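You operate a simulated robot arm through the tools that you are given. There is no shell and no other tool.

The job below is to be done with a simulated two-armed robot. You get a single attempt, and the scene is never put back.

## Task
Stand the brown basket on the turntable and turn it to the sign its label names.
Fine: knob at that sign; free the yellow catch to turn it and lock it again. Set down upright: brown basket. Where these are worked on the way, their far stop is far enough and under half their travel is too little: yellow catch.

It is judged by the outcome, as a careful person would: the job done as asked, and still so three seconds after it is handed in. It fails if anything else is knocked over, pushed out of place, dropped, spilled or broken.

## Robot
Two 7-joint arms with three-finger grippers on one trunk that stands fixed in place. Base frame: the origin is at the foot of the trunk, x ahead of it, y to its left, z up. Lengths are in m, angles in rad, forces in N, time in s.
The left shoulder is at [0.03, 0.124, 1.083], the right one opposite. With the tool pointing down near the work surface each hand reaches from about 0.1 to 0.78 m from the base axis, measured 20 degrees to its own side. Payload 2.2 kg a hand.
The tool frame of a hand sits at the grasp point between the pads (the TCP): z along the fingers, y along the line on which they close. The tips reach 0.028 m beyond it. Largest opening 0.102 m; the body of the gripper starts 0.071 m behind the TCP.
Orientation is that of the tool frame in the base frame, as a unit quaternion [w, x, y, z]. With the fingers straight down and closing along the base's y, the tool's x points along the base's -x, its y along +y and its z along -z.

## Interface
- The arms move only by the tool move_arm. It takes "left_deltas", "right_deltas" or both (then of equal length, played together; a hand with none holds still); each is a list of rows, each an object (a shift or turn left out is 0, a gripper value left out holds the last) with "translation": the shift along the tool's x, y, z in units of 40 mm (1.0 is 40 mm), a list of three; "dr": the turn, a rotation vector about the tool's x, y, z in units of 8 degrees (1.0 is 8 degrees), a list of three; "gripper": the closure in counts, from 0 (fully open) to 255 (shut). In form: [{"translation": [dx, dy, dz], "dr": [ax, ay, az], "gripper": gripper}, ...]. A call has 1 to 20 rows; each row shifts and turns the commanded pose from where the row before left it, along the tool's axes as they then stand. A call with a number of a shift or a turn outside -1 to 1 is refused whole. A row lasts 0.2 s, in which the tool goes at most 0.05 m and 0.15 rad; a call with a longer step from one row to the next is refused whole, and so is a gripper value outside its range. A pose out of reach is approached as far as the arm can. The call stops where the force on the tool passes 50 N (or 10 N more than at its start, if that is more) or the arm is blocked; 0.2 s more then pass. The fingers move at their own pace and stop on an object; they squeeze with about 40 N. The grip force told is the motor's: it shows also when the fingers shut on nothing. Time passes only in rows, and 0.2 s behind the last, so rows that do not move let the fingers close. The reply holds the time, the measured pose of the TCP, the force on the tool along the base axes, the opening and the grip force, in the units named above and with some noise, with the torque about the TCP (base axes, N m) and any sound that the robot's microphone picked up, and new pictures: "views" is both (left out), scene, wrist or none (wrist: the cameras of the hands that moved).
- Cameras (640 x 400 px; columns grow to the right, rows downward): "scene" is now at [0.0439, 0.0015, 1.7939]; the picture's right is [0.05, -1.00, 0.00], its down [-0.81, -0.04, -0.59] and it looks along [0.59, 0.03, -0.81] (base axes); focal length 332 px, centre (320, 200). "left" rides on the left gripper at [0.072, 0.038, -0.086] in its tool frame; the picture's right is [-0.47, 0.89, 0.00], its down [-0.60, -0.32, -0.73] and it looks along [-0.65, -0.34, 0.68] (tool axes); focal length 256 px, centre (320, 200). "right" rides on the right gripper at [0.069, 0.044, -0.086] in its tool frame; the picture's right is [-0.53, 0.85, 0.00], its down [-0.58, -0.36, -0.73] and it looks along [-0.62, -0.39, 0.68] (tool axes); focal length 256 px, centre (320, 200). There is no depth. A picture from a camera that has moved, and an enlarged one, comes with that camera's place and axes in the base frame and with its lens.
- lift_body(by): slides the trunk up (or, below 0, down) by that many m; the arms and the scene camera ride with it, the base frame stays. It gives what a move gives, with no picture.
- pan_tilt(pan, tilt): turns the head with the scene camera to pan (to the left, within 2.496 rad either way) and tilt (down, from -0.506 to 1.204), counted from straight ahead of the robot. It gives what a move gives, and a new picture of the scene camera.
- zoom(camera, box): a new picture of the part [left, top, right, bottom] of that camera's present view, enlarged. No time passes.
- finish_job(): hands the job in; it is judged then, once.

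Places have to be worked out from the pictures, the camera data and where the tool is seen. Open the grippers and draw the arms clear of the work before you hand the job in, unless the task says otherwise.

The tools are called after ">>>" as name(argument=value, ...) on one line, values as JSON. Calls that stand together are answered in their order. move_arm: Moves the arms, as the interface text tells. Its arguments: {"type":"object","properties":{"left_deltas":{"type":"array","items":{"type":"object","properties":{"translation":{"type":"array","items":{"type":"number"}},"dr":{"type":"array","items":{"type":"number"}},"gripper":{"type":"number"}}}},"right_deltas":{"type":"array","items":{"type":"object","properties":{"translation":{"type":"array","items":{"type":"number"}},"dr":{"type":"array","items":{"type":"number"}},"gripper":{"type":"number"}}}},"views":{"type":"string","enum":["both","scene","wrist","none"]}},"required":[]} The other tools are called the same way: lift_body (by) slides the trunk up or down; pan_tilt (pan, tilt) turns the head that bears the scene camera; zoom (camera, box) takes an enlarged picture of a part of a camera's view; finish_job () hands the job in.

At the start:

```text
t: 0.0
left_tcp_pos: [0.4588, 0.2835, 1.183]
left_orientation: [0.0, 0.0, 1.0, 0.0]
left_contact_force: [0.8, 0.3, 0.2]
left_ft_torque: [0.01, 0.01, -0.01]
left_grip_width: 0.1018
left_gripper_force: 0.0
right_tcp_pos: [0.6041, -0.2001, 1.2351]
right_orientation: [0.0, -0.001, 1.0, 0.0]
right_contact_force: [0.1, 0.3, -0.7]
right_ft_torque: [-0.02, 0.0, 0.04]
right_grip_width: 0.1021
right_gripper_force: 0.1
trunk travel left (down, up): [-0.325, 0.215]
head pan, tilt: [0.054, 0.939]
```

scene: 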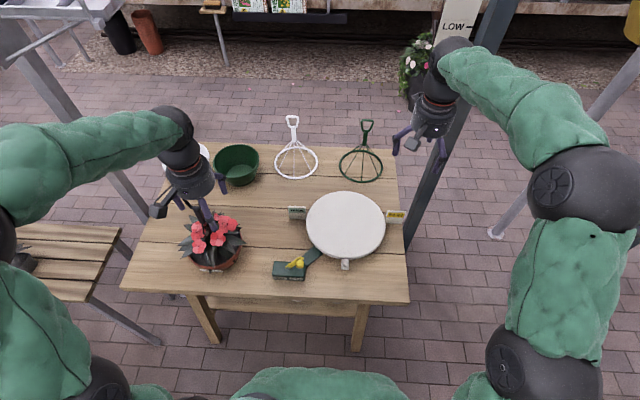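
right: 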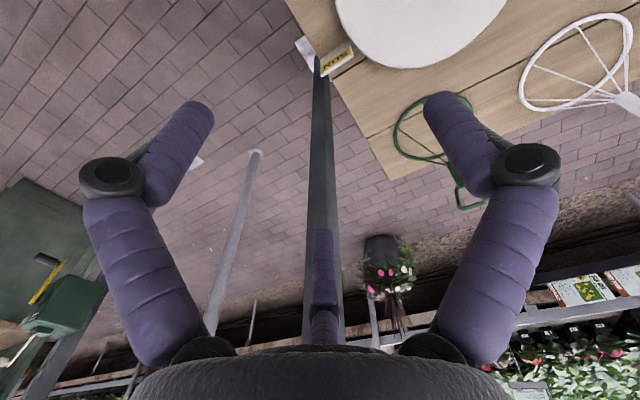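
left: 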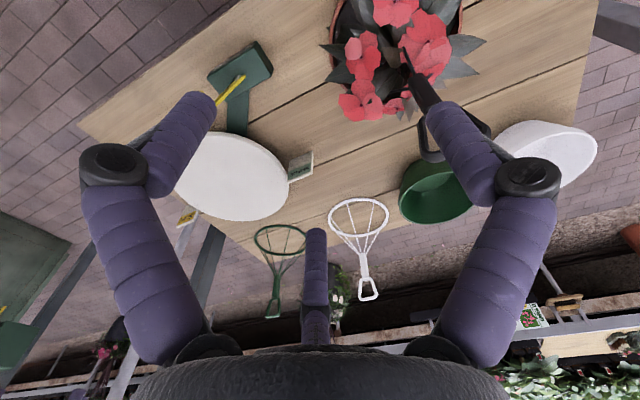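

The table holds a turntable with signs around it, a yellow catch, a flower pot with red flowers, a green bowl, and a white bowl, but I can't see a brown basket yet. I'll enlarge the scene to find it.

>>> zoom(camera="scene", box=[260, 170, 420, 290])

>>> zoom(camera="scene", box=[130, 100, 290, 300])

>>> zoom(camera="left", box=[300, 0, 620, 240])

```text
3.33 times, centred on (340, 230) of scene
camera zoom: at [0.0439, 0.0015, 1.7939], right [0.05, -1.0, 0.0], down [-0.81, -0.04, -0.59], along [0.59, 0.03, -0.81], focal length 1107 px, centre (253, 100)
```

zoom: 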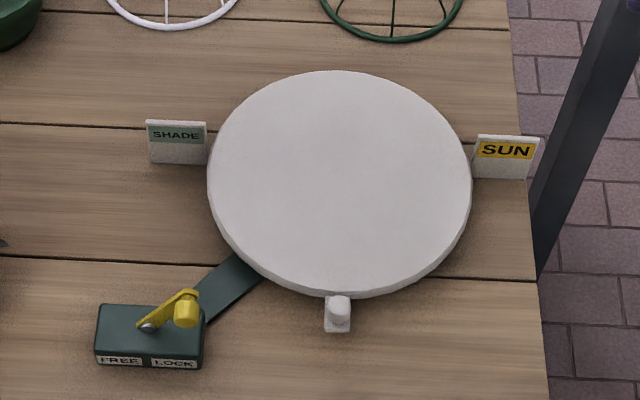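

```text
2.00 times, centred on (210, 200) of scene
camera zoom: at [0.0439, 0.0015, 1.7939], right [0.05, -1.0, 0.0], down [-0.81, -0.04, -0.59], along [0.59, 0.03, -0.81], focal length 664 px, centre (540, 200)
```

zoom: 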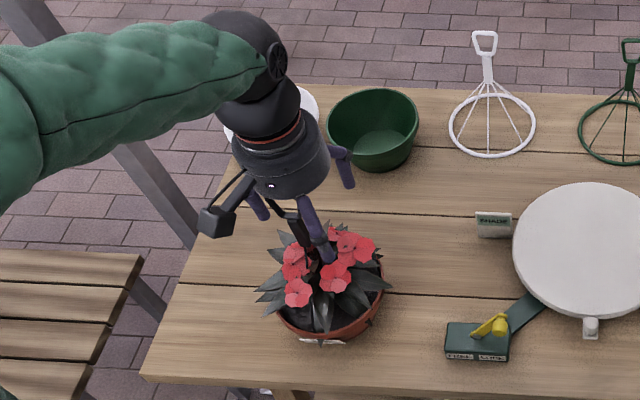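

```text
1.67 times, centred on (460, 120) of left
camera zoom: at [0.3878, 0.3225, 1.2687], right [0.47, 0.89, 0.0], down [0.6, -0.32, 0.73], along [0.65, -0.34, -0.68], focal length 427 px, centre (87, 333)
```

zoom: 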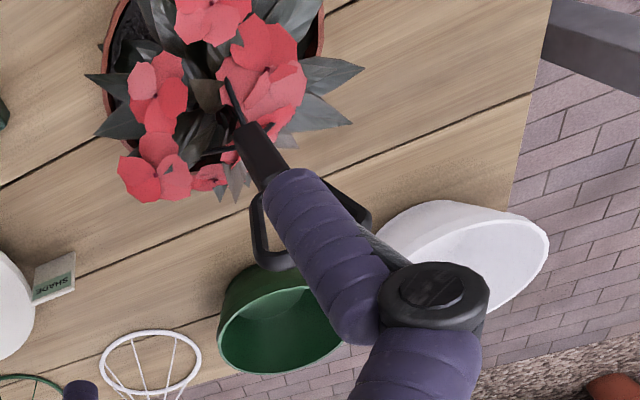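

The brown pot with the red flowers is probably the hanging basket, with a dark hanger and loop on top and a white label in front. I'll zoom in on it more tightly.

>>> zoom(camera="scene", box=[170, 190, 260, 280])

>>> zoom(camera="scene", box=[260, 230, 360, 290])

```text
4.44 times, centred on (215, 235) of scene
camera zoom: at [0.0439, 0.0015, 1.7939], right [0.05, -1.0, 0.0], down [-0.81, -0.04, -0.59], along [0.59, 0.03, -0.81], focal length 1476 px, centre (787, 44)
```

zoom: 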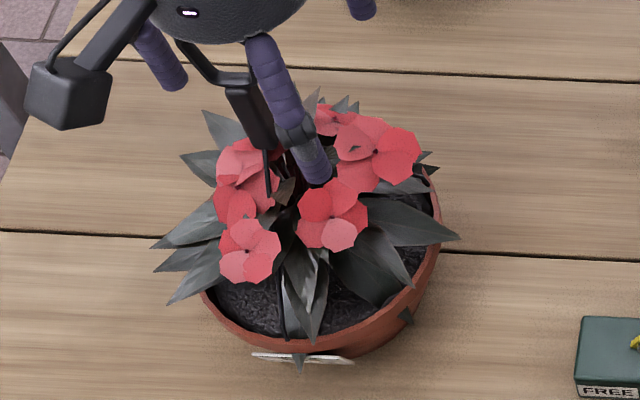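

```text
6.40 times, centred on (310, 260) of scene
camera zoom: at [0.0439, 0.0015, 1.7939], right [0.05, -1.0, 0.0], down [-0.81, -0.04, -0.59], along [0.59, 0.03, -0.81], focal length 2126 px, centre (384, -184)
```

zoom: 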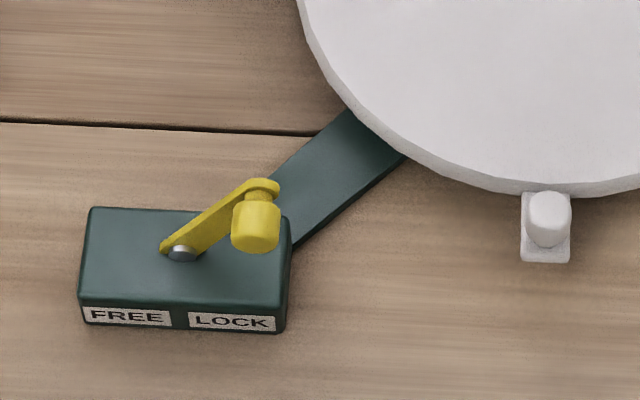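

The turntable top works out to about (0.66, -0.06, 0.815), and the basket is near (0.52, 0.36) with its label facing me. I'll draw the left hand back and to the left, away from the hanger, so both cameras get a clear view of the basket.

>>> move_arm(left_deltas=[{"translation": [0.8, 0.8, -0.3]}, {"translation": [0.8, 0.8, 0]}, {"translation": [0.8, 0.8, 0]}, {"translation": [0.8, 0.8, 0]}, {"translation": [0.8, 0.8, 0]}, {"translation": [0, 0, 0]}], views="both")

```text
t: 1.4
left_tcp_pos: [0.3009, 0.4452, 1.1947]
left_orientation: [0.0, 0.0, 1.0, 0.0]
left_contact_force: [-0.1, -0.5, -0.6]
left_ft_torque: [0.01, -0.03, 0.02]
left_grip_width: 0.1019
left_gripper_force: 0.1
right_tcp_pos: [0.6053, -0.2013, 1.2347]
right_orientation: [0.0, 0.001, 1.0, 0.0]
right_contact_force: [-0.5, -0.6, -0.4]
right_ft_torque: [0.0, 0.03, -0.02]
right_grip_width: 0.1018
right_gripper_force: 0.0
trunk travel left (down, up): [-0.325, 0.215]
head pan, tilt: [0.054, 0.939]
camera scene: at [0.0446, 0.0013, 1.7939], right [0.05, -1.0, 0.0], down [-0.81, -0.04, -0.59], along [0.59, 0.03, -0.81], focal length 332 px, centre (320, 200)
camera left: at [0.2285, 0.4829, 1.2801], right [0.47, 0.89, 0.0], down [0.6, -0.32, 0.73], along [0.65, -0.34, -0.68], focal length 256 px, centre (320, 200)
```

scene: 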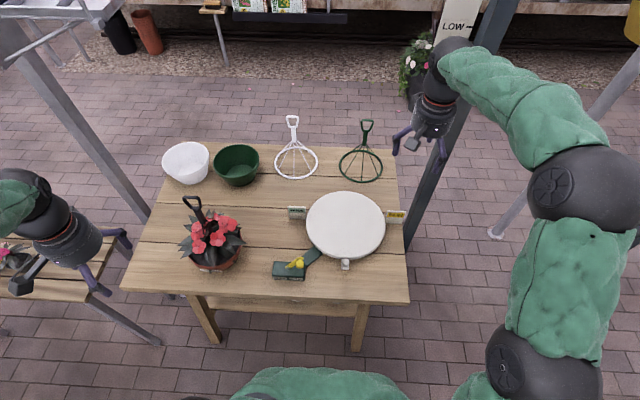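
left: 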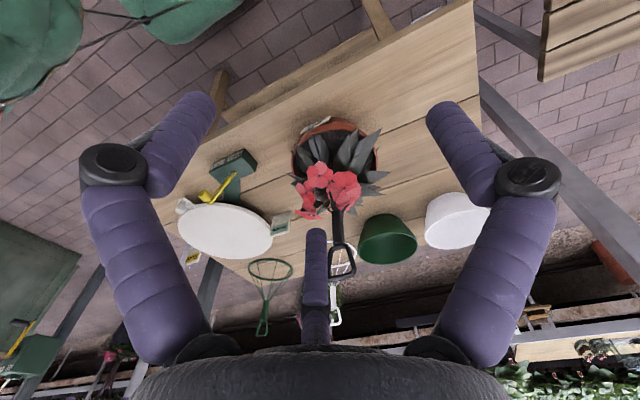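

The scene now shows the basket with a black hanger handle standing up. I'll zoom in on it from both cameras.

>>> zoom(camera="scene", box=[160, 185, 260, 285])

>>> zoom(camera="left", box=[260, 100, 420, 290])

```text
4.00 times, centred on (210, 235) of scene
camera zoom: at [0.0446, 0.0013, 1.7939], right [0.05, -1.0, 0.0], down [-0.81, -0.04, -0.59], along [0.59, 0.03, -0.81], focal length 1328 px, centre (760, 60)
```

zoom: 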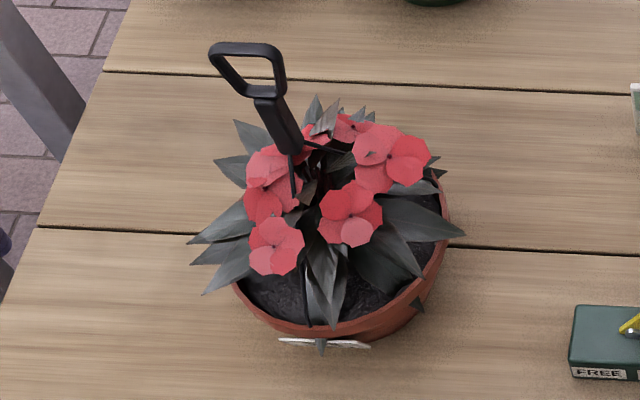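

```text
2.11 times, centred on (340, 195) of left
camera zoom: at [0.2285, 0.4829, 1.2801], right [0.47, 0.89, 0.0], down [0.6, -0.32, 0.73], along [0.65, -0.34, -0.68], focal length 539 px, centre (278, 210)
```

zoom: 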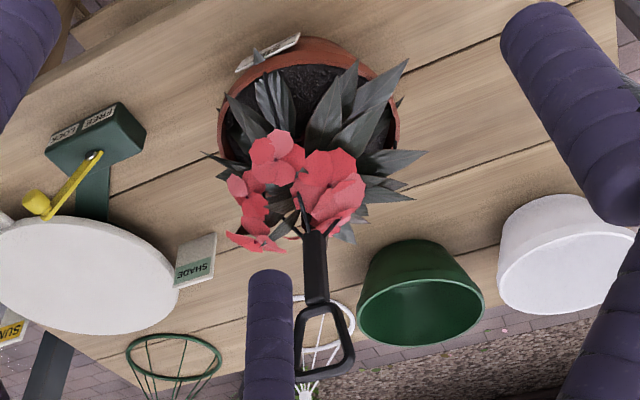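

The label is at the front rim and I'm seeing it nearly edge-on. I'll lower the left hand, staying well back from the basket, to read it.

>>> move_arm(left_deltas=[{"translation": [0, 0, 1]}, {"translation": [0, 0, 1]}, {"translation": [0, 0, 1]}, {"translation": [0, 0, 1]}, {"translation": [0, 0, 1]}, {"translation": [0.5, 0, 1]}, {"translation": [0, 0, 0]}], views="both")

```text
t: 3.0
left_tcp_pos: [0.2788, 0.4444, 0.9534]
left_orientation: [0.001, 0.0, 1.0, 0.0]
left_contact_force: [-0.3, 0.3, 0.0]
left_ft_torque: [0.0, -0.01, 0.02]
left_grip_width: 0.102
left_gripper_force: 0.1
right_tcp_pos: [0.6037, -0.2025, 1.2355]
right_orientation: [-0.001, 0.0, 1.0, 0.0]
right_contact_force: [0.5, -0.6, 0.5]
right_ft_torque: [0.02, 0.0, 0.01]
right_grip_width: 0.102
right_gripper_force: 0.1
trunk travel left (down, up): [-0.325, 0.215]
head pan, tilt: [0.054, 0.939]
camera scene: at [0.0442, 0.001, 1.7939], right [0.05, -1.0, 0.0], down [-0.81, -0.04, -0.59], along [0.59, 0.03, -0.81], focal length 332 px, centre (320, 200)
camera left: at [0.2073, 0.4829, 1.0395], right [0.46, 0.89, 0.0], down [0.6, -0.32, 0.73], along [0.65, -0.34, -0.68], focal length 256 px, centre (320, 200)
```

scene: 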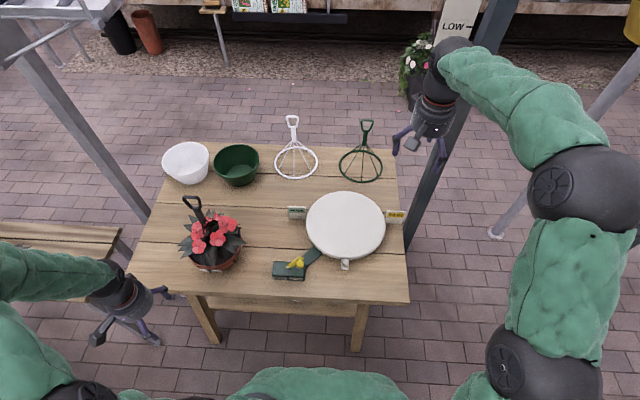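
left: 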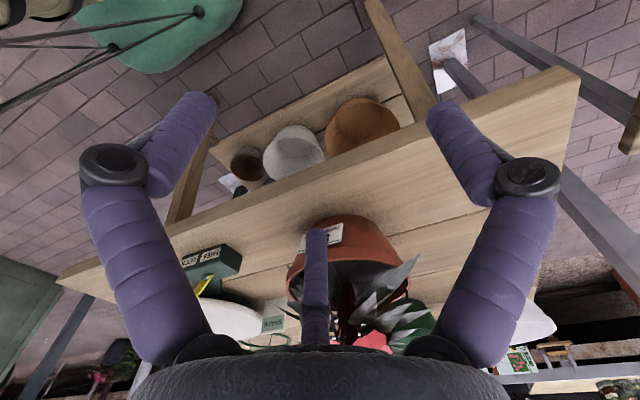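

The label is now visible beside the middle part of the gripper, so I'll enlarge it.

>>> zoom(camera="left", box=[280, 200, 370, 260])

```text
6.67 times, centred on (325, 230) of left
camera zoom: at [0.2073, 0.4829, 1.0395], right [0.46, 0.89, 0.0], down [0.6, -0.32, 0.73], along [0.65, -0.34, -0.68], focal length 1707 px, centre (287, 0)
```

zoom: 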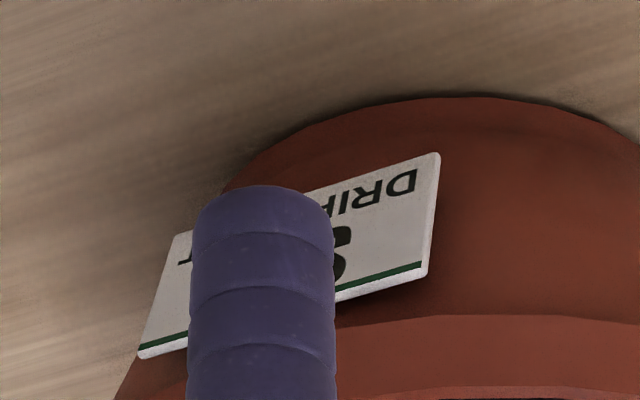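

The big word starts with S, but the finger hides the rest, so it could be SUN or SHADE. I'll shift the hand sideways to uncover it.

>>> move_arm(left_deltas=[{"translation": [0, -1, 0]}, {"translation": [0, -0.6, 0.5]}, {"translation": [0, 0, 0]}], views="none")

>>> zoom(camera="left", box=[280, 180, 440, 280])

```text
t: 3.8
left_tcp_pos: [0.2781, 0.3783, 0.9333]
left_orientation: [0.0, 0.0, 1.0, -0.001]
left_contact_force: [0.6, 0.3, -1.2]
left_ft_torque: [0.03, 0.01, -0.01]
left_grip_width: 0.102
left_gripper_force: 0.1
right_tcp_pos: [0.6038, -0.2014, 1.2362]
right_orientation: [0.0, 0.0, 1.0, 0.0]
right_contact_force: [0.5, -0.4, 0.3]
right_ft_torque: [0.01, 0.0, -0.04]
right_grip_width: 0.1019
right_gripper_force: 0.0
trunk travel left (down, up): [-0.325, 0.215]
head pan, tilt: [0.054, 0.939]
```

```text
4.00 times, centred on (360, 230) of left
camera zoom: at [0.2065, 0.4175, 1.0201], right [0.47, 0.89, 0.0], down [0.6, -0.32, 0.73], along [0.65, -0.34, -0.68], focal length 1024 px, centre (160, 80)
```

zoom: 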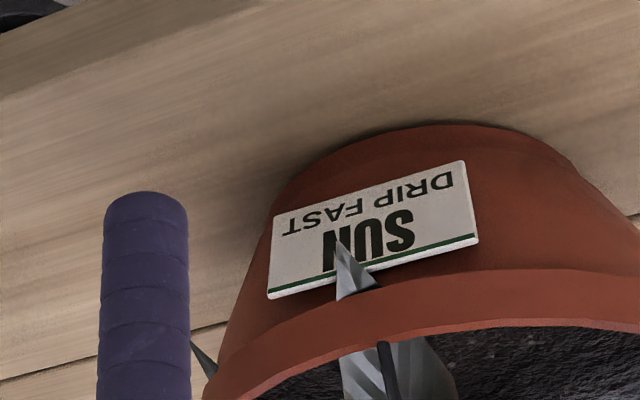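

The label reads SUN, so the turntable's knob has to go from the front round to the right. From two views the hanger is at about (0.53, 0.355), with the loop top at z 1.117 and the stem between 1.00 and 1.07. I'll raise the left hand above it and move the right arm out of the way.

>>> move_arm(left_deltas=[{"translation": [0, 0, -1]}, {"translation": [0, 0, -1]}, {"translation": [0, 0, -1]}, {"translation": [0, 0, -1]}, {"translation": [0, 0, -1]}, {"translation": [0, 0, -1]}, {"translation": [0, 0, -0.7]}, {"translation": [-1, -0.1, 0]}, {"translation": [-1, -0.1, 0]}, {"translation": [-1, -0.1, 0]}, {"translation": [-1, -0.1, 0]}, {"translation": [-1, -0.1, 0]}, {"translation": [0, 0, 0]}], right_deltas=[{"translation": [0.7, -0.9, 0]}, {"translation": [0.7, -0.9, 0]}, {"translation": [0.7, -0.9, 0]}, {"translation": [0.7, -0.9, 0]}, {"translation": [0.7, -0.9, 0]}, {"translation": [0, 0, 0]}, {"translation": [0, 0, 0]}, {"translation": [0, 0, 0]}, {"translation": [0, 0, 0]}, {"translation": [0, 0, 0]}, {"translation": [0, 0, 0]}, {"translation": [0, 0, 0]}, {"translation": [0, 0, 0]}], views="both")

```text
t: 6.6
left_tcp_pos: [0.4789, 0.358, 1.2019]
left_orientation: [0.0, 0.0, 1.0, 0.0]
left_contact_force: [-0.5, 0.4, 0.4]
left_ft_torque: [-0.01, -0.02, -0.04]
left_grip_width: 0.102
left_gripper_force: 0.1
right_tcp_pos: [0.464, -0.3793, 1.2376]
right_orientation: [0.001, 0.0, 1.0, 0.0]
right_contact_force: [-1.1, 0.1, -0.1]
right_ft_torque: [-0.01, -0.07, -0.04]
right_grip_width: 0.1022
right_gripper_force: 0.0
trunk travel left (down, up): [-0.325, 0.215]
head pan, tilt: [0.054, 0.939]
camera scene: at [0.0424, 0.0015, 1.7939], right [0.05, -1.0, 0.0], down [-0.81, -0.04, -0.59], along [0.59, 0.03, -0.81], focal length 332 px, centre (320, 200)
camera right: at [0.3937, -0.337, 1.3241], right [0.53, 0.84, 0.0], down [0.58, -0.36, 0.73], along [0.62, -0.39, -0.68], focal length 256 px, centre (320, 200)
camera left: at [0.4072, 0.3968, 1.2891], right [0.47, 0.89, 0.0], down [0.6, -0.32, 0.73], along [0.65, -0.34, -0.68], focal length 256 px, centre (320, 200)
```

scene: 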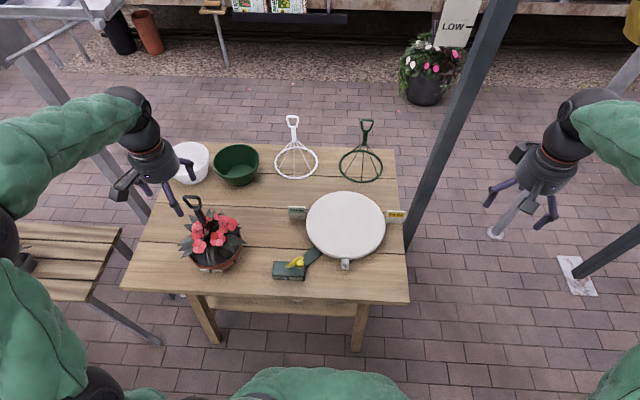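
right: 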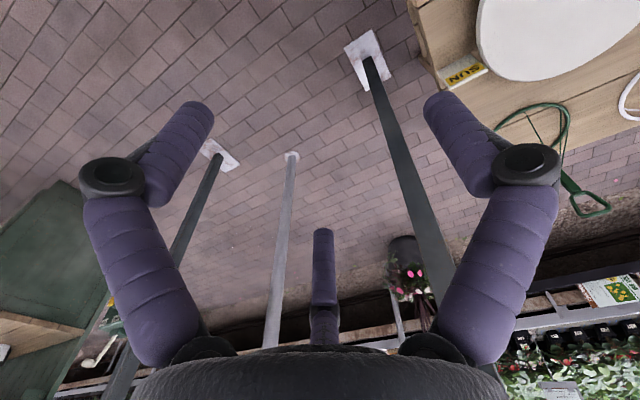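
left: 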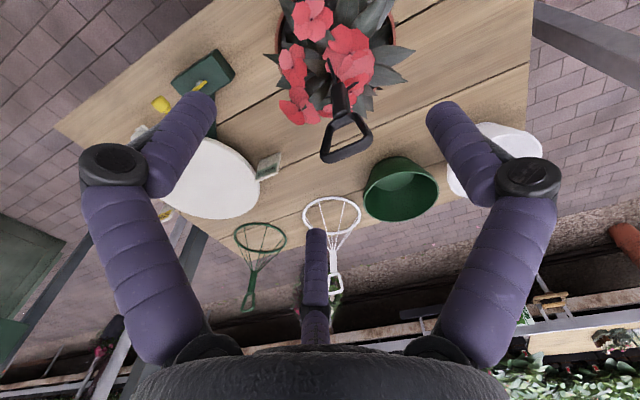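

The wrist picture shows the loop just ahead of the hand. There is also a third part in the middle of the gripper, so I'll look at its geometry before descending.

>>> zoom(camera="scene", box=[100, 110, 230, 230])

>>> zoom(camera="scene", box=[470, 120, 590, 240])

>>> zoom(camera="left", box=[260, 80, 440, 200])

```text
3.33 times, centred on (165, 170) of scene
camera zoom: at [0.0424, 0.0015, 1.7939], right [0.05, -1.0, 0.0], down [-0.81, -0.04, -0.59], along [0.59, 0.03, -0.81], focal length 1107 px, centre (837, 300)
```

zoom: 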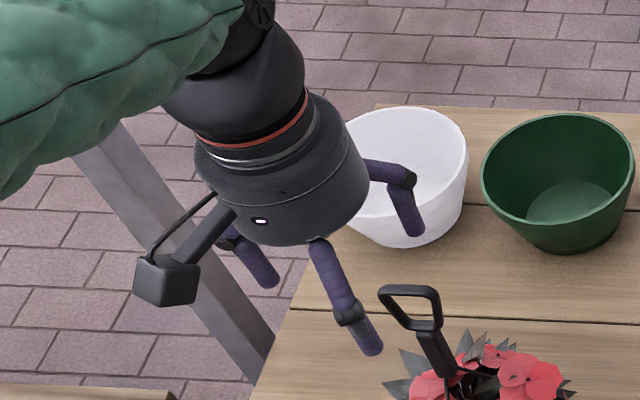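

```text
3.33 times, centred on (530, 180) of scene
camera zoom: at [0.0424, 0.0015, 1.7939], right [0.05, -1.0, 0.0], down [-0.81, -0.04, -0.59], along [0.59, 0.03, -0.81], focal length 1107 px, centre (-380, 267)
```

zoom: 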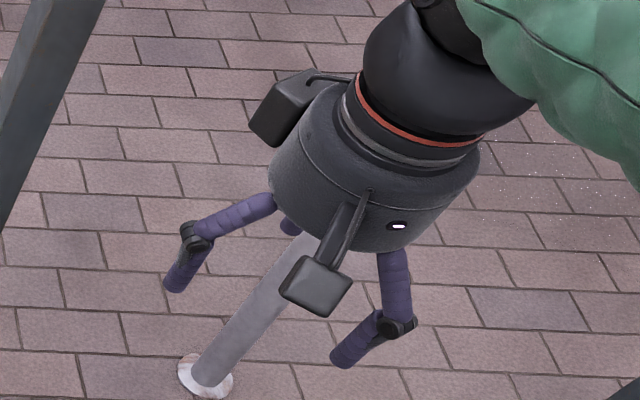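

```text
3.33 times, centred on (350, 140) of left
camera zoom: at [0.4072, 0.3968, 1.2891], right [0.47, 0.89, 0.0], down [0.6, -0.32, 0.73], along [0.65, -0.34, -0.68], focal length 853 px, centre (220, 400)
```

zoom: 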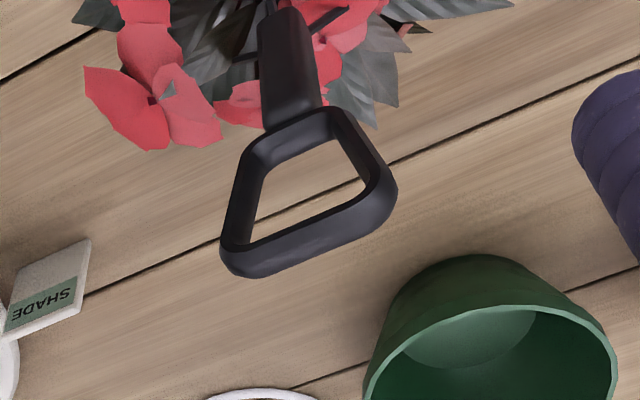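

The hand looks like a three-finger type: one finger at +y and a pair on the -y side. The stem is at about (0.528, 0.357) and the loop lies in the y-z plane, about 0.042 m wide. I'll centre the hand over it and check before going down.

>>> move_arm(left_deltas=[{"translation": [-0.6, 0, 0]}, {"translation": [-0.62, 0, 0]}, {"translation": [0, 0, 0.5]}, {"translation": [0, 0, 0]}], views="both")

>>> zoom(camera="scene", box=[130, 110, 260, 230])

```text
t: 7.6
left_tcp_pos: [0.5285, 0.3591, 1.1823]
left_orientation: [0.0, 0.0, 1.0, 0.0]
left_contact_force: [0.4, 0.3, 0.0]
left_ft_torque: [0.0, 0.0, 0.01]
left_grip_width: 0.1018
left_gripper_force: 0.1
right_tcp_pos: [0.4645, -0.3794, 1.2365]
right_orientation: [0.0, 0.0, 1.0, 0.0]
right_contact_force: [0.8, 0.3, -0.1]
right_ft_torque: [-0.02, -0.02, -0.02]
right_grip_width: 0.102
right_gripper_force: 0.1
trunk travel left (down, up): [-0.325, 0.215]
head pan, tilt: [0.054, 0.939]
camera scene: at [0.0439, 0.0013, 1.7939], right [0.05, -1.0, 0.0], down [-0.81, -0.04, -0.59], along [0.59, 0.03, -0.81], focal length 332 px, centre (320, 200)
camera left: at [0.4568, 0.3981, 1.2679], right [0.47, 0.89, 0.0], down [0.6, -0.32, 0.73], along [0.65, -0.34, -0.68], focal length 256 px, centre (320, 200)
```

scene: 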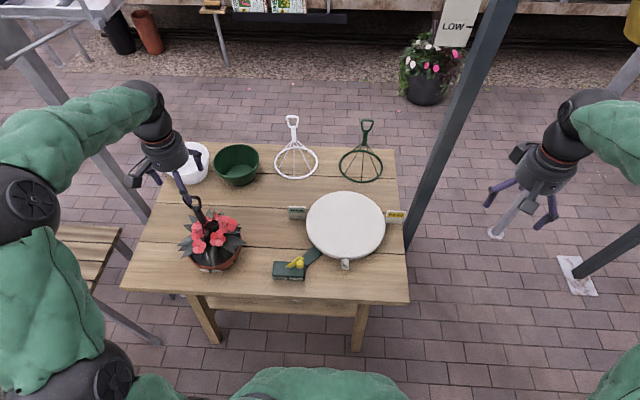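
left: 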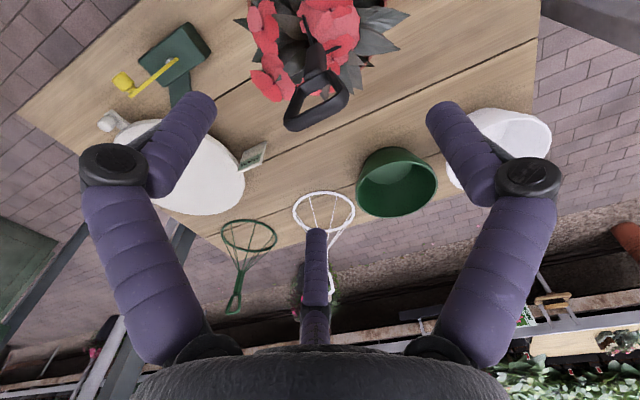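

```text
3.33 times, centred on (195, 170) of scene
camera zoom: at [0.0439, 0.0013, 1.7939], right [0.05, -1.0, 0.0], down [-0.81, -0.04, -0.59], along [0.59, 0.03, -0.81], focal length 1107 px, centre (737, 300)
```

zoom: 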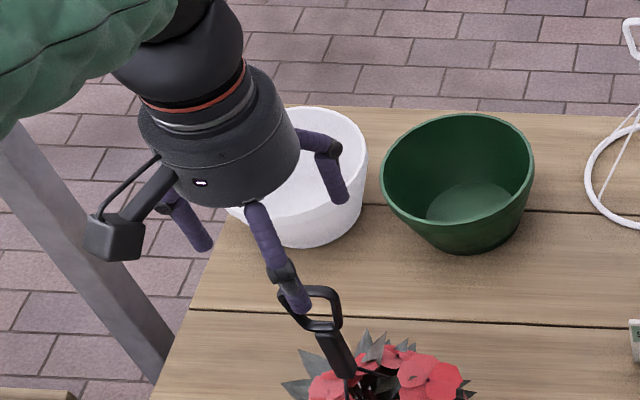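

The loop's centre is right under the grasp point: I see it at (317, 113) and expected (320, 114). I'll go down until the fingers straddle the stem at TCP z 1.057.

>>> move_arm(left_deltas=[{"translation": [0, 0, 0.8]}, {"translation": [0, 0, 0.8]}, {"translation": [0, 0, 0.8]}, {"translation": [0, 0, 0.7]}, {"translation": [0, 0, 0]}], views="both")

>>> zoom(camera="scene", box=[130, 130, 260, 280])

```text
t: 8.8
left_tcp_pos: [0.5269, 0.3599, 1.0591]
left_orientation: [0.0, 0.0, 1.0, 0.0]
left_contact_force: [0.4, -0.1, 0.1]
left_ft_torque: [0.0, 0.0, 0.01]
left_grip_width: 0.1019
left_gripper_force: 0.0
right_tcp_pos: [0.4646, -0.3797, 1.2366]
right_orientation: [0.0, 0.001, 1.0, 0.0]
right_contact_force: [-0.3, 0.1, -0.1]
right_ft_torque: [-0.02, 0.0, -0.01]
right_grip_width: 0.1021
right_gripper_force: 0.1
trunk travel left (down, up): [-0.325, 0.215]
head pan, tilt: [0.054, 0.939]
camera scene: at [0.0434, 0.0013, 1.7939], right [0.05, -1.0, 0.0], down [-0.81, -0.04, -0.59], along [0.59, 0.03, -0.81], focal length 332 px, centre (320, 200)
camera left: at [0.4547, 0.3979, 1.1452], right [0.47, 0.89, 0.0], down [0.6, -0.32, 0.73], along [0.65, -0.34, -0.68], focal length 256 px, centre (320, 200)
```

scene: 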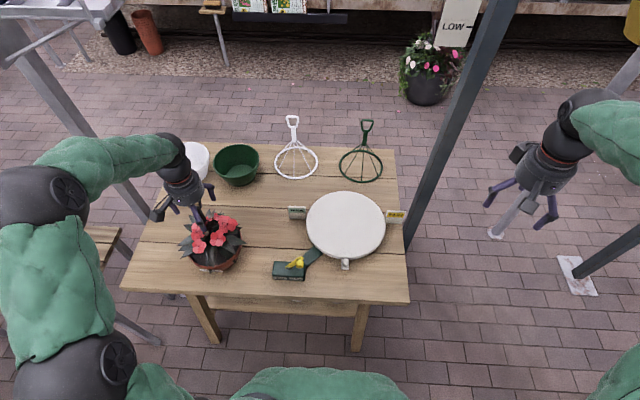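
left: 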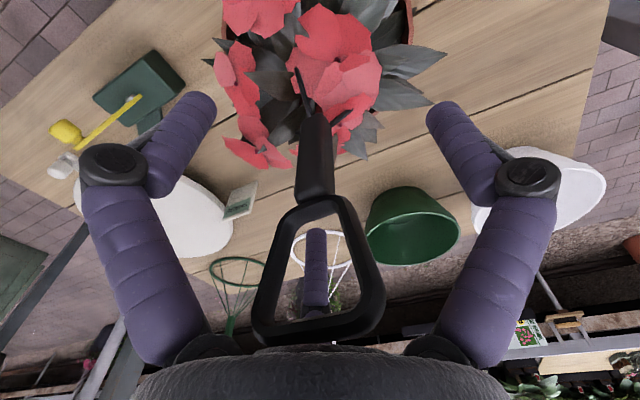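

```text
2.67 times, centred on (195, 205) of scene
camera zoom: at [0.0434, 0.0013, 1.7939], right [0.05, -1.0, 0.0], down [-0.81, -0.04, -0.59], along [0.59, 0.03, -0.81], focal length 886 px, centre (653, 187)
```

zoom: 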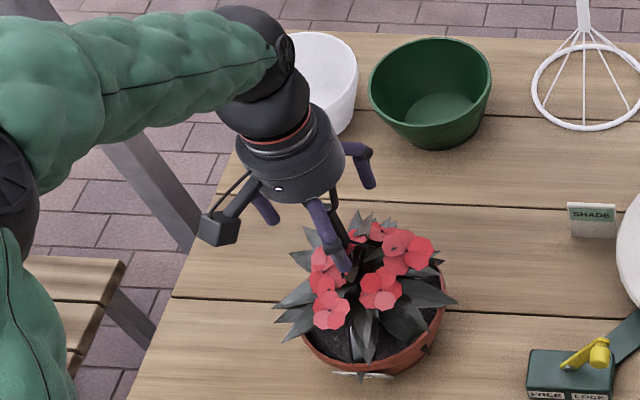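

The stem is centred between the fingers within about 2 mm, and the loop top sits just clear of the palm. I'll close on the stem.

>>> move_arm(left_deltas=[{"gripper": 120}, {"gripper": 200}, {"gripper": 255}, {"gripper": 255}, {"gripper": 255}, {"gripper": 255}], views="both")

>>> zoom(camera="scene", box=[130, 130, 260, 280])

```text
t: 10.2
left_tcp_pos: [0.5262, 0.3606, 1.0602]
left_orientation: [0.001, 0.001, 1.0, 0.0]
left_contact_force: [1.2, 2.0, 9.5]
left_ft_torque: [-0.54, -0.16, 0.03]
left_grip_width: 0.0203
left_gripper_force: 39.7
right_tcp_pos: [0.4651, -0.3799, 1.239]
right_orientation: [0.0, 0.0, 1.0, 0.0]
right_contact_force: [-0.6, -0.3, -1.6]
right_ft_torque: [0.01, -0.01, 0.02]
right_grip_width: 0.102
right_gripper_force: 0.1
trunk travel left (down, up): [-0.325, 0.215]
head pan, tilt: [0.054, 0.939]
camera scene: at [0.0431, 0.0015, 1.794], right [0.05, -1.0, 0.0], down [-0.81, -0.04, -0.59], along [0.59, 0.03, -0.81], focal length 332 px, centre (320, 200)
camera left: at [0.4548, 0.3982, 1.1461], right [0.46, 0.89, 0.0], down [0.6, -0.32, 0.73], along [0.65, -0.34, -0.68], focal length 256 px, centre (320, 200)
```

scene: 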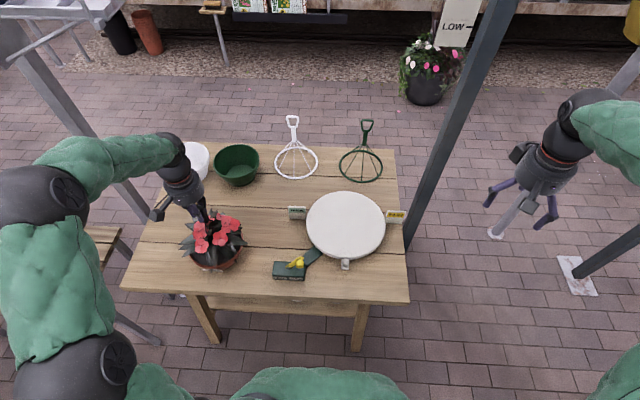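
left: 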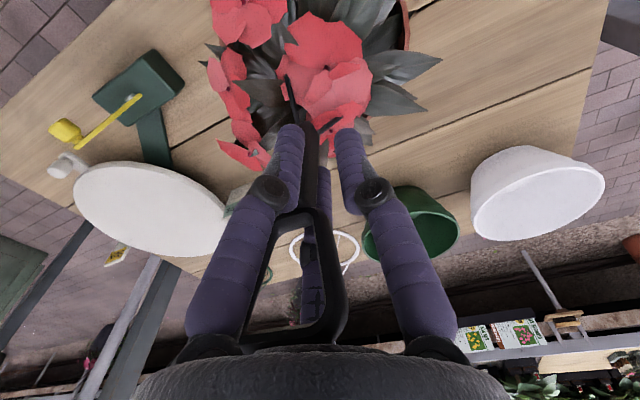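

```text
2.67 times, centred on (195, 205) of scene
camera zoom: at [0.0431, 0.0015, 1.794], right [0.05, -1.0, 0.0], down [-0.81, -0.04, -0.59], along [0.59, 0.03, -0.81], focal length 886 px, centre (653, 187)
```

zoom: 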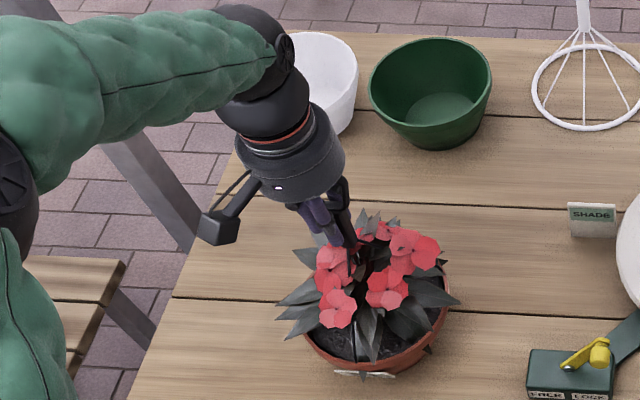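

It has gripped the 20 mm stem at 40 N. I'll lift slowly by a few centimetres and check the load and whether the basket hangs level.

>>> move_arm(left_deltas=[{"translation": [0, 0, -0.25]}, {"translation": [0, 0, -0.25]}, {"translation": [0, 0, -0.25]}, {"translation": [0, 0, -0.25]}, {"translation": [0, 0, -0.25]}, {"translation": [0, 0, 0]}], views="both")

>>> zoom(camera="scene", box=[130, 130, 260, 280])

```text
t: 11.6
left_tcp_pos: [0.5286, 0.36, 1.1073]
left_orientation: [-0.001, 0.001, 1.0, 0.0]
left_contact_force: [0.7, 0.2, -9.8]
left_ft_torque: [0.01, -0.02, 0.01]
left_grip_width: 0.0199
left_gripper_force: 39.6
right_tcp_pos: [0.465, -0.3795, 1.2379]
right_orientation: [0.001, 0.0, 1.0, 0.0]
right_contact_force: [0.6, -0.1, 0.7]
right_ft_torque: [0.01, 0.0, 0.0]
right_grip_width: 0.1018
right_gripper_force: 0.0
trunk travel left (down, up): [-0.325, 0.215]
head pan, tilt: [0.054, 0.939]
camera scene: at [0.0449, 0.0022, 1.7938], right [0.05, -1.0, 0.0], down [-0.81, -0.04, -0.59], along [0.59, 0.03, -0.81], focal length 332 px, centre (320, 200)
camera left: at [0.4566, 0.399, 1.1942], right [0.47, 0.89, 0.0], down [0.6, -0.32, 0.73], along [0.65, -0.34, -0.68], focal length 256 px, centre (320, 200)
```

scene: 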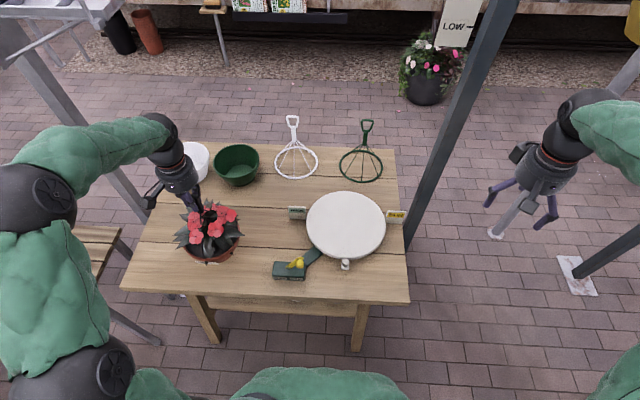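
left: 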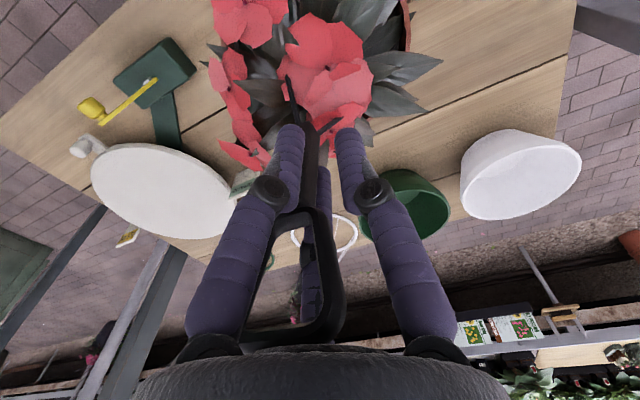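

```text
2.67 times, centred on (195, 205) of scene
camera zoom: at [0.0449, 0.0022, 1.7938], right [0.05, -1.0, 0.0], down [-0.81, -0.04, -0.59], along [0.59, 0.03, -0.81], focal length 886 px, centre (653, 187)
```

zoom: 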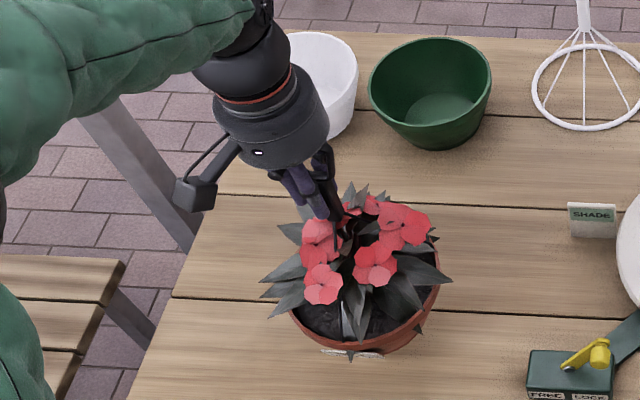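

The basket weighs about 1 kg and hangs level with almost no torque. I'll raise it another 10 cm and then carry it slowly toward the turntable centre, about (0.668, -0.055).

>>> move_arm(left_deltas=[{"translation": [0, 0, -0.3]}, {"translation": [0, 0, -0.5]}, {"translation": [0, 0, -0.5]}, {"translation": [0, 0, -0.5]}, {"translation": [0, 0, -0.5]}, {"translation": [0, 0, -0.3]}, {"translation": [-0.1, -0.25, 0]}, {"translation": [-0.17, -0.5, 0]}, {"translation": [-0.2, -0.6, 0]}, {"translation": [-0.2, -0.6, 0]}, {"translation": [-0.2, -0.6, 0]}, {"translation": [-0.2, -0.6, 0]}, {"translation": [-0.2, -0.6, 0]}, {"translation": [-0.2, -0.6, 0]}, {"translation": [-0.2, -0.5, 0]}, {"translation": [-0.1, -0.3, 0]}, {"translation": [0, 0, 0]}, {"translation": [0, 0, 0]}], views="both")

```text
t: 15.4
left_tcp_pos: [0.5985, 0.1537, 1.2114]
left_orientation: [-0.001, 0.0, 1.0, 0.001]
left_contact_force: [-0.1, 0.2, -11.1]
left_ft_torque: [0.03, -0.02, -0.02]
left_grip_width: 0.0198
left_gripper_force: 40.4
right_tcp_pos: [0.4657, -0.3804, 1.2369]
right_orientation: [-0.001, -0.001, 1.0, 0.0]
right_contact_force: [-0.2, 0.5, 0.9]
right_ft_torque: [-0.03, 0.03, -0.03]
right_grip_width: 0.1021
right_gripper_force: 0.3
trunk travel left (down, up): [-0.325, 0.215]
head pan, tilt: [0.054, 0.939]
camera scene: at [0.0452, 0.0015, 1.7938], right [0.05, -1.0, 0.0], down [-0.81, -0.04, -0.59], along [0.59, 0.03, -0.81], focal length 332 px, centre (320, 200)
camera left: at [0.528, 0.1926, 1.2981], right [0.47, 0.89, 0.0], down [0.6, -0.32, 0.73], along [0.65, -0.34, -0.68], focal length 256 px, centre (320, 200)
```

scene: 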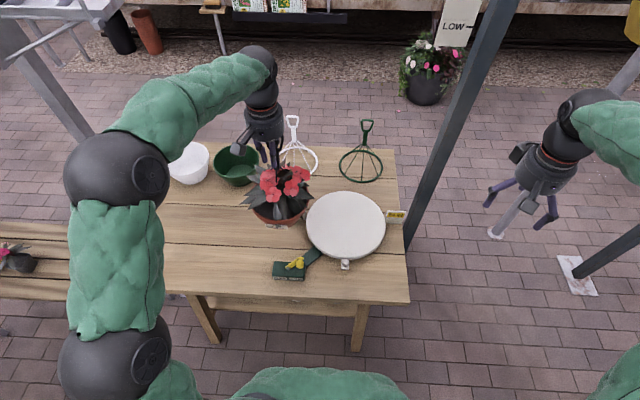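
left: 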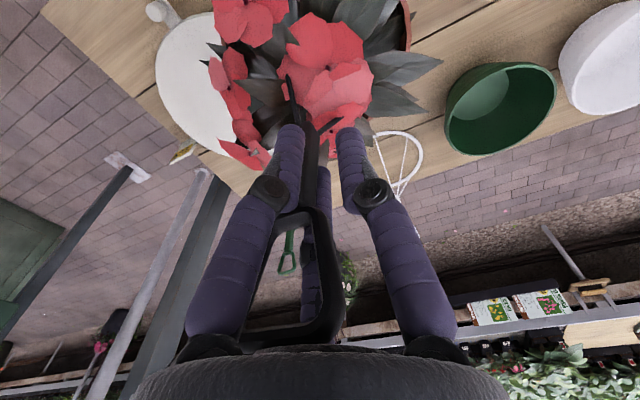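

The basket hangs steady and clears the SHADE sign. I'll carry it the rest of the way to above the turntable centre.

>>> move_arm(left_deltas=[{"translation": [-0.1, -0.25, 0]}, {"translation": [-0.17, -0.5, 0]}, {"translation": [-0.2, -0.6, 0]}, {"translation": [-0.2, -0.6, 0]}, {"translation": [-0.2, -0.6, 0]}, {"translation": [-0.2, -0.6, 0]}, {"translation": [-0.2, -0.6, 0]}, {"translation": [-0.2, -0.6, 0]}, {"translation": [-0.17, -0.5, 0]}, {"translation": [-0.1, -0.35, 0]}, {"translation": [0, 0, 0]}, {"translation": [0, 0, 0]}], views="both")

>>> zoom(camera="scene", box=[260, 130, 440, 290])

```text
t: 18.0
left_tcp_pos: [0.6692, -0.0537, 1.2114]
left_orientation: [0.0, 0.0, 1.0, 0.0]
left_contact_force: [0.2, -1.0, -11.0]
left_ft_torque: [-0.02, -0.03, 0.0]
left_grip_width: 0.0198
left_gripper_force: 40.0
right_tcp_pos: [0.4642, -0.3797, 1.2367]
right_orientation: [-0.001, 0.0, 1.0, -0.001]
right_contact_force: [0.2, -0.9, 0.1]
right_ft_torque: [0.04, -0.02, -0.01]
right_grip_width: 0.102
right_gripper_force: 0.0
trunk travel left (down, up): [-0.325, 0.215]
head pan, tilt: [0.054, 0.939]
camera scene: at [0.0454, 0.0008, 1.7938], right [0.05, -1.0, 0.0], down [-0.81, -0.04, -0.59], along [0.59, 0.03, -0.81], focal length 332 px, centre (320, 200)
camera left: at [0.5975, -0.0157, 1.2974], right [0.47, 0.89, 0.0], down [0.6, -0.32, 0.73], along [0.65, -0.34, -0.68], focal length 256 px, centre (320, 200)
```

scene: 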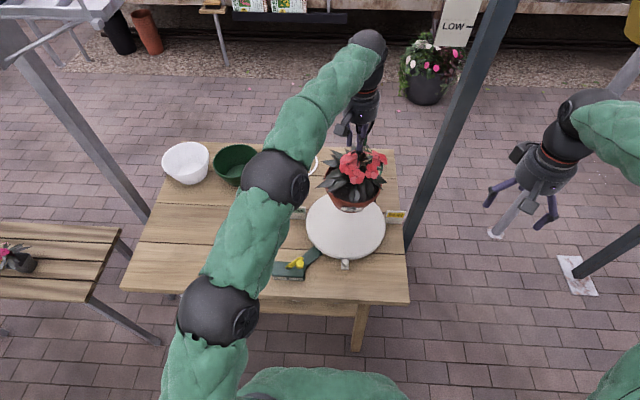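
left: 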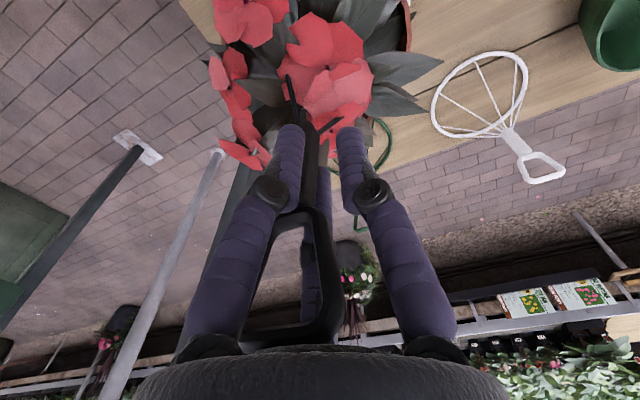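

```text
2.50 times, centred on (350, 210) of scene
camera zoom: at [0.0454, 0.0008, 1.7938], right [0.05, -1.0, 0.0], down [-0.81, -0.04, -0.59], along [0.59, 0.03, -0.81], focal length 830 px, centre (245, 175)
```

zoom: 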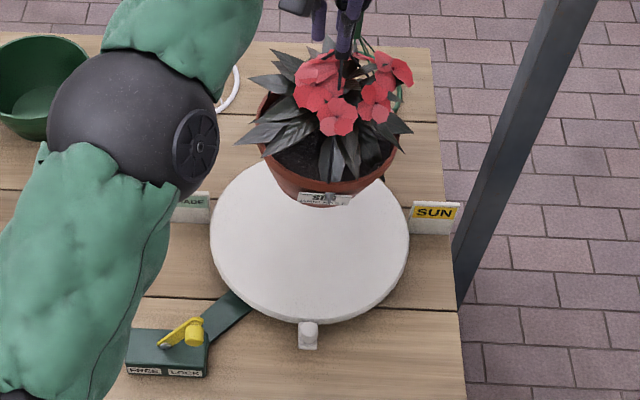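

The basket hangs above the turntable about 1 cm to the right of centre. I'll nudge it left and lower to just above the expected contact height, which is TCP z of about 1.10.

>>> move_arm(left_deltas=[{"translation": [0, 0.1, 0.2]}, {"translation": [0, 0.1, 0.4]}, {"translation": [0, 0, 0.4]}, {"translation": [0, 0, 0.4]}, {"translation": [0, 0, 0.3]}, {"translation": [0, 0, 0.2]}, {"translation": [0, 0, 0]}, {"translation": [0, 0, 0]}], views="scene")

>>> zoom(camera="scene", box=[270, 150, 430, 270])

```text
t: 19.8
left_tcp_pos: [0.6681, -0.0468, 1.1346]
left_orientation: [-0.001, -0.001, 1.0, 0.001]
left_contact_force: [0.2, -0.4, -11.3]
left_ft_torque: [0.04, -0.01, 0.0]
left_grip_width: 0.0196
left_gripper_force: 39.9
right_tcp_pos: [0.4653, -0.3803, 1.236]
right_orientation: [0.0, 0.0, 1.0, 0.001]
right_contact_force: [-0.1, -0.1, -0.3]
right_ft_torque: [0.0, 0.0, -0.01]
right_grip_width: 0.1021
right_gripper_force: 0.1
trunk travel left (down, up): [-0.325, 0.215]
head pan, tilt: [0.054, 0.939]
camera scene: at [0.0453, 0.0012, 1.7938], right [0.05, -1.0, 0.0], down [-0.81, -0.04, -0.59], along [0.59, 0.03, -0.81], focal length 332 px, centre (320, 200)
```

scene: 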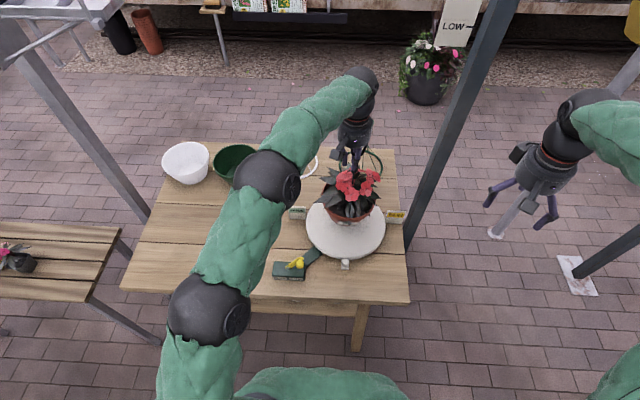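

```text
3.33 times, centred on (350, 210) of scene
camera zoom: at [0.0453, 0.0012, 1.7938], right [0.05, -1.0, 0.0], down [-0.81, -0.04, -0.59], along [0.59, 0.03, -0.81], focal length 1107 px, centre (220, 167)
```

zoom: 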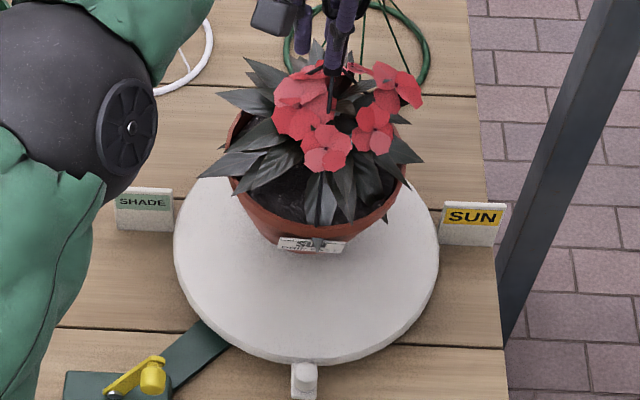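

It's centred sideways and close to the surface. I'll lower in small steps and watch the load for contact.

>>> move_arm(left_deltas=[{"translation": [0, 0, 0.2]}, {"translation": [0, 0, 0.2]}, {"translation": [0, 0, 0.2]}, {"translation": [0, 0, 0]}], views="scene")

>>> zoom(camera="scene", box=[270, 150, 430, 270])

```text
t: 20.8
left_tcp_pos: [0.6695, -0.0462, 1.1121]
left_orientation: [-0.001, 0.001, 1.0, 0.0]
left_contact_force: [0.8, 0.5, -10.5]
left_ft_torque: [0.03, 0.02, -0.01]
left_grip_width: 0.0195
left_gripper_force: 39.9
right_tcp_pos: [0.465, -0.3809, 1.2363]
right_orientation: [0.0, 0.001, 1.0, 0.0]
right_contact_force: [0.1, -0.5, -0.1]
right_ft_torque: [-0.02, 0.01, 0.03]
right_grip_width: 0.102
right_gripper_force: 0.0
trunk travel left (down, up): [-0.325, 0.215]
head pan, tilt: [0.054, 0.939]
camera scene: at [0.0451, 0.0013, 1.7938], right [0.05, -1.0, 0.0], down [-0.81, -0.04, -0.59], along [0.59, 0.03, -0.81], focal length 332 px, centre (320, 200)
```

scene: 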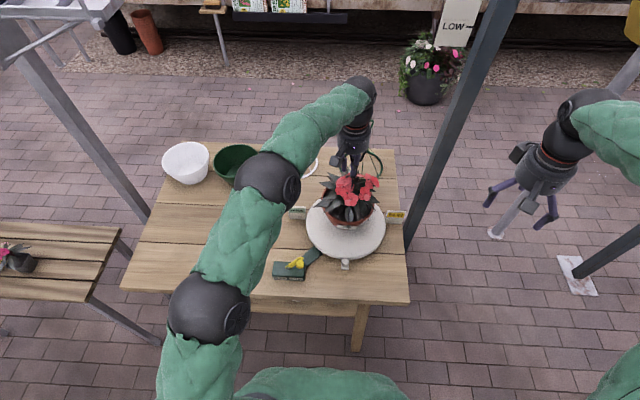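

```text
3.33 times, centred on (350, 210) of scene
camera zoom: at [0.0451, 0.0013, 1.7938], right [0.05, -1.0, 0.0], down [-0.81, -0.04, -0.59], along [0.59, 0.03, -0.81], focal length 1107 px, centre (220, 167)
```

zoom: 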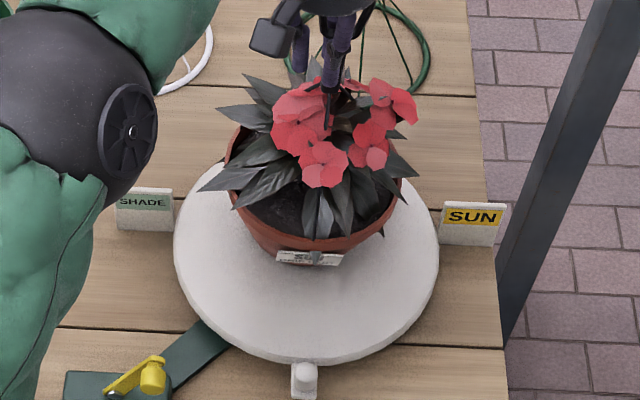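

There is no contact yet, since the load is still about 10.5 N. I'll bring it 8 mm nearer to centre the pot better and keep lowering in 4 mm steps.

>>> move_arm(left_deltas=[{"translation": [0.1, 0, 0]}, {"translation": [0.1, 0, 0.1]}, {"translation": [0, 0, 0.1]}, {"translation": [0, 0, 0]}], views="none")

```text
t: 21.8
left_tcp_pos: [0.6615, -0.0454, 1.1065]
left_orientation: [0.001, 0.0, 1.0, -0.001]
left_contact_force: [-0.3, -0.2, 0.6]
left_ft_torque: [-0.5, 0.17, -0.04]
left_grip_width: 0.0195
left_gripper_force: 39.6
right_tcp_pos: [0.4652, -0.3805, 1.237]
right_orientation: [0.0, 0.0, 1.0, 0.0]
right_contact_force: [0.3, -0.3, 0.4]
right_ft_torque: [-0.04, -0.01, -0.05]
right_grip_width: 0.1021
right_gripper_force: 0.1
trunk travel left (down, up): [-0.325, 0.215]
head pan, tilt: [0.054, 0.939]
```

The turntable now carries the weight, touching first at the pot's right-hand base edge, so there is a slight tilt. I'll ease down another 2 mm so it sits flatter, as it did on the table when I gripped it.

>>> move_arm(left_deltas=[{"translation": [0, 0, 0.04]}, {"translation": [0, 0, 0]}, {"translation": [0, 0, 0]}], views="scene")

>>> zoom(camera="scene", box=[270, 130, 430, 250])

```text
t: 22.6
left_tcp_pos: [0.6601, -0.0458, 1.1052]
left_orientation: [0.003, 0.0, 1.0, 0.0]
left_contact_force: [0.2, 2.6, 13.7]
left_ft_torque: [-0.79, -0.19, 0.01]
left_grip_width: 0.0197
left_gripper_force: 40.3
right_tcp_pos: [0.4639, -0.3788, 1.2369]
right_orientation: [-0.001, 0.0, 1.0, 0.001]
right_contact_force: [-0.6, -0.6, 0.1]
right_ft_torque: [-0.01, 0.0, -0.02]
right_grip_width: 0.102
right_gripper_force: 0.1
trunk travel left (down, up): [-0.325, 0.215]
head pan, tilt: [0.054, 0.939]
camera scene: at [0.0424, 0.0021, 1.794], right [0.05, -1.0, 0.0], down [-0.8, -0.04, -0.59], along [0.59, 0.03, -0.81], focal length 332 px, centre (320, 200)
```

scene: 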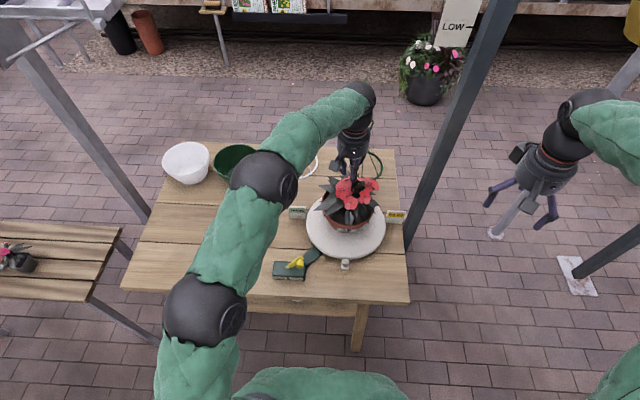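

```text
3.33 times, centred on (350, 190) of scene
camera zoom: at [0.0424, 0.0021, 1.794], right [0.05, -1.0, 0.0], down [-0.8, -0.04, -0.59], along [0.59, 0.03, -0.81], focal length 1107 px, centre (220, 233)
```

zoom: 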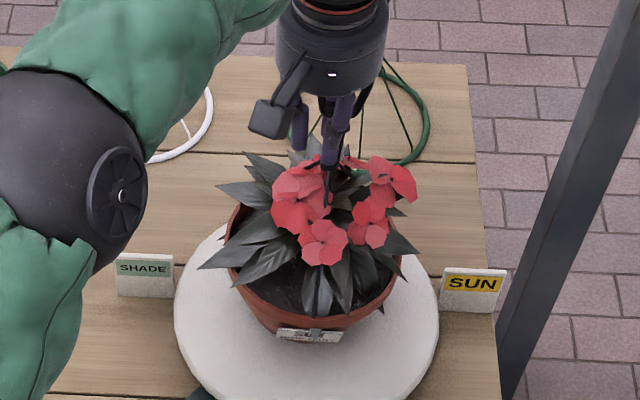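

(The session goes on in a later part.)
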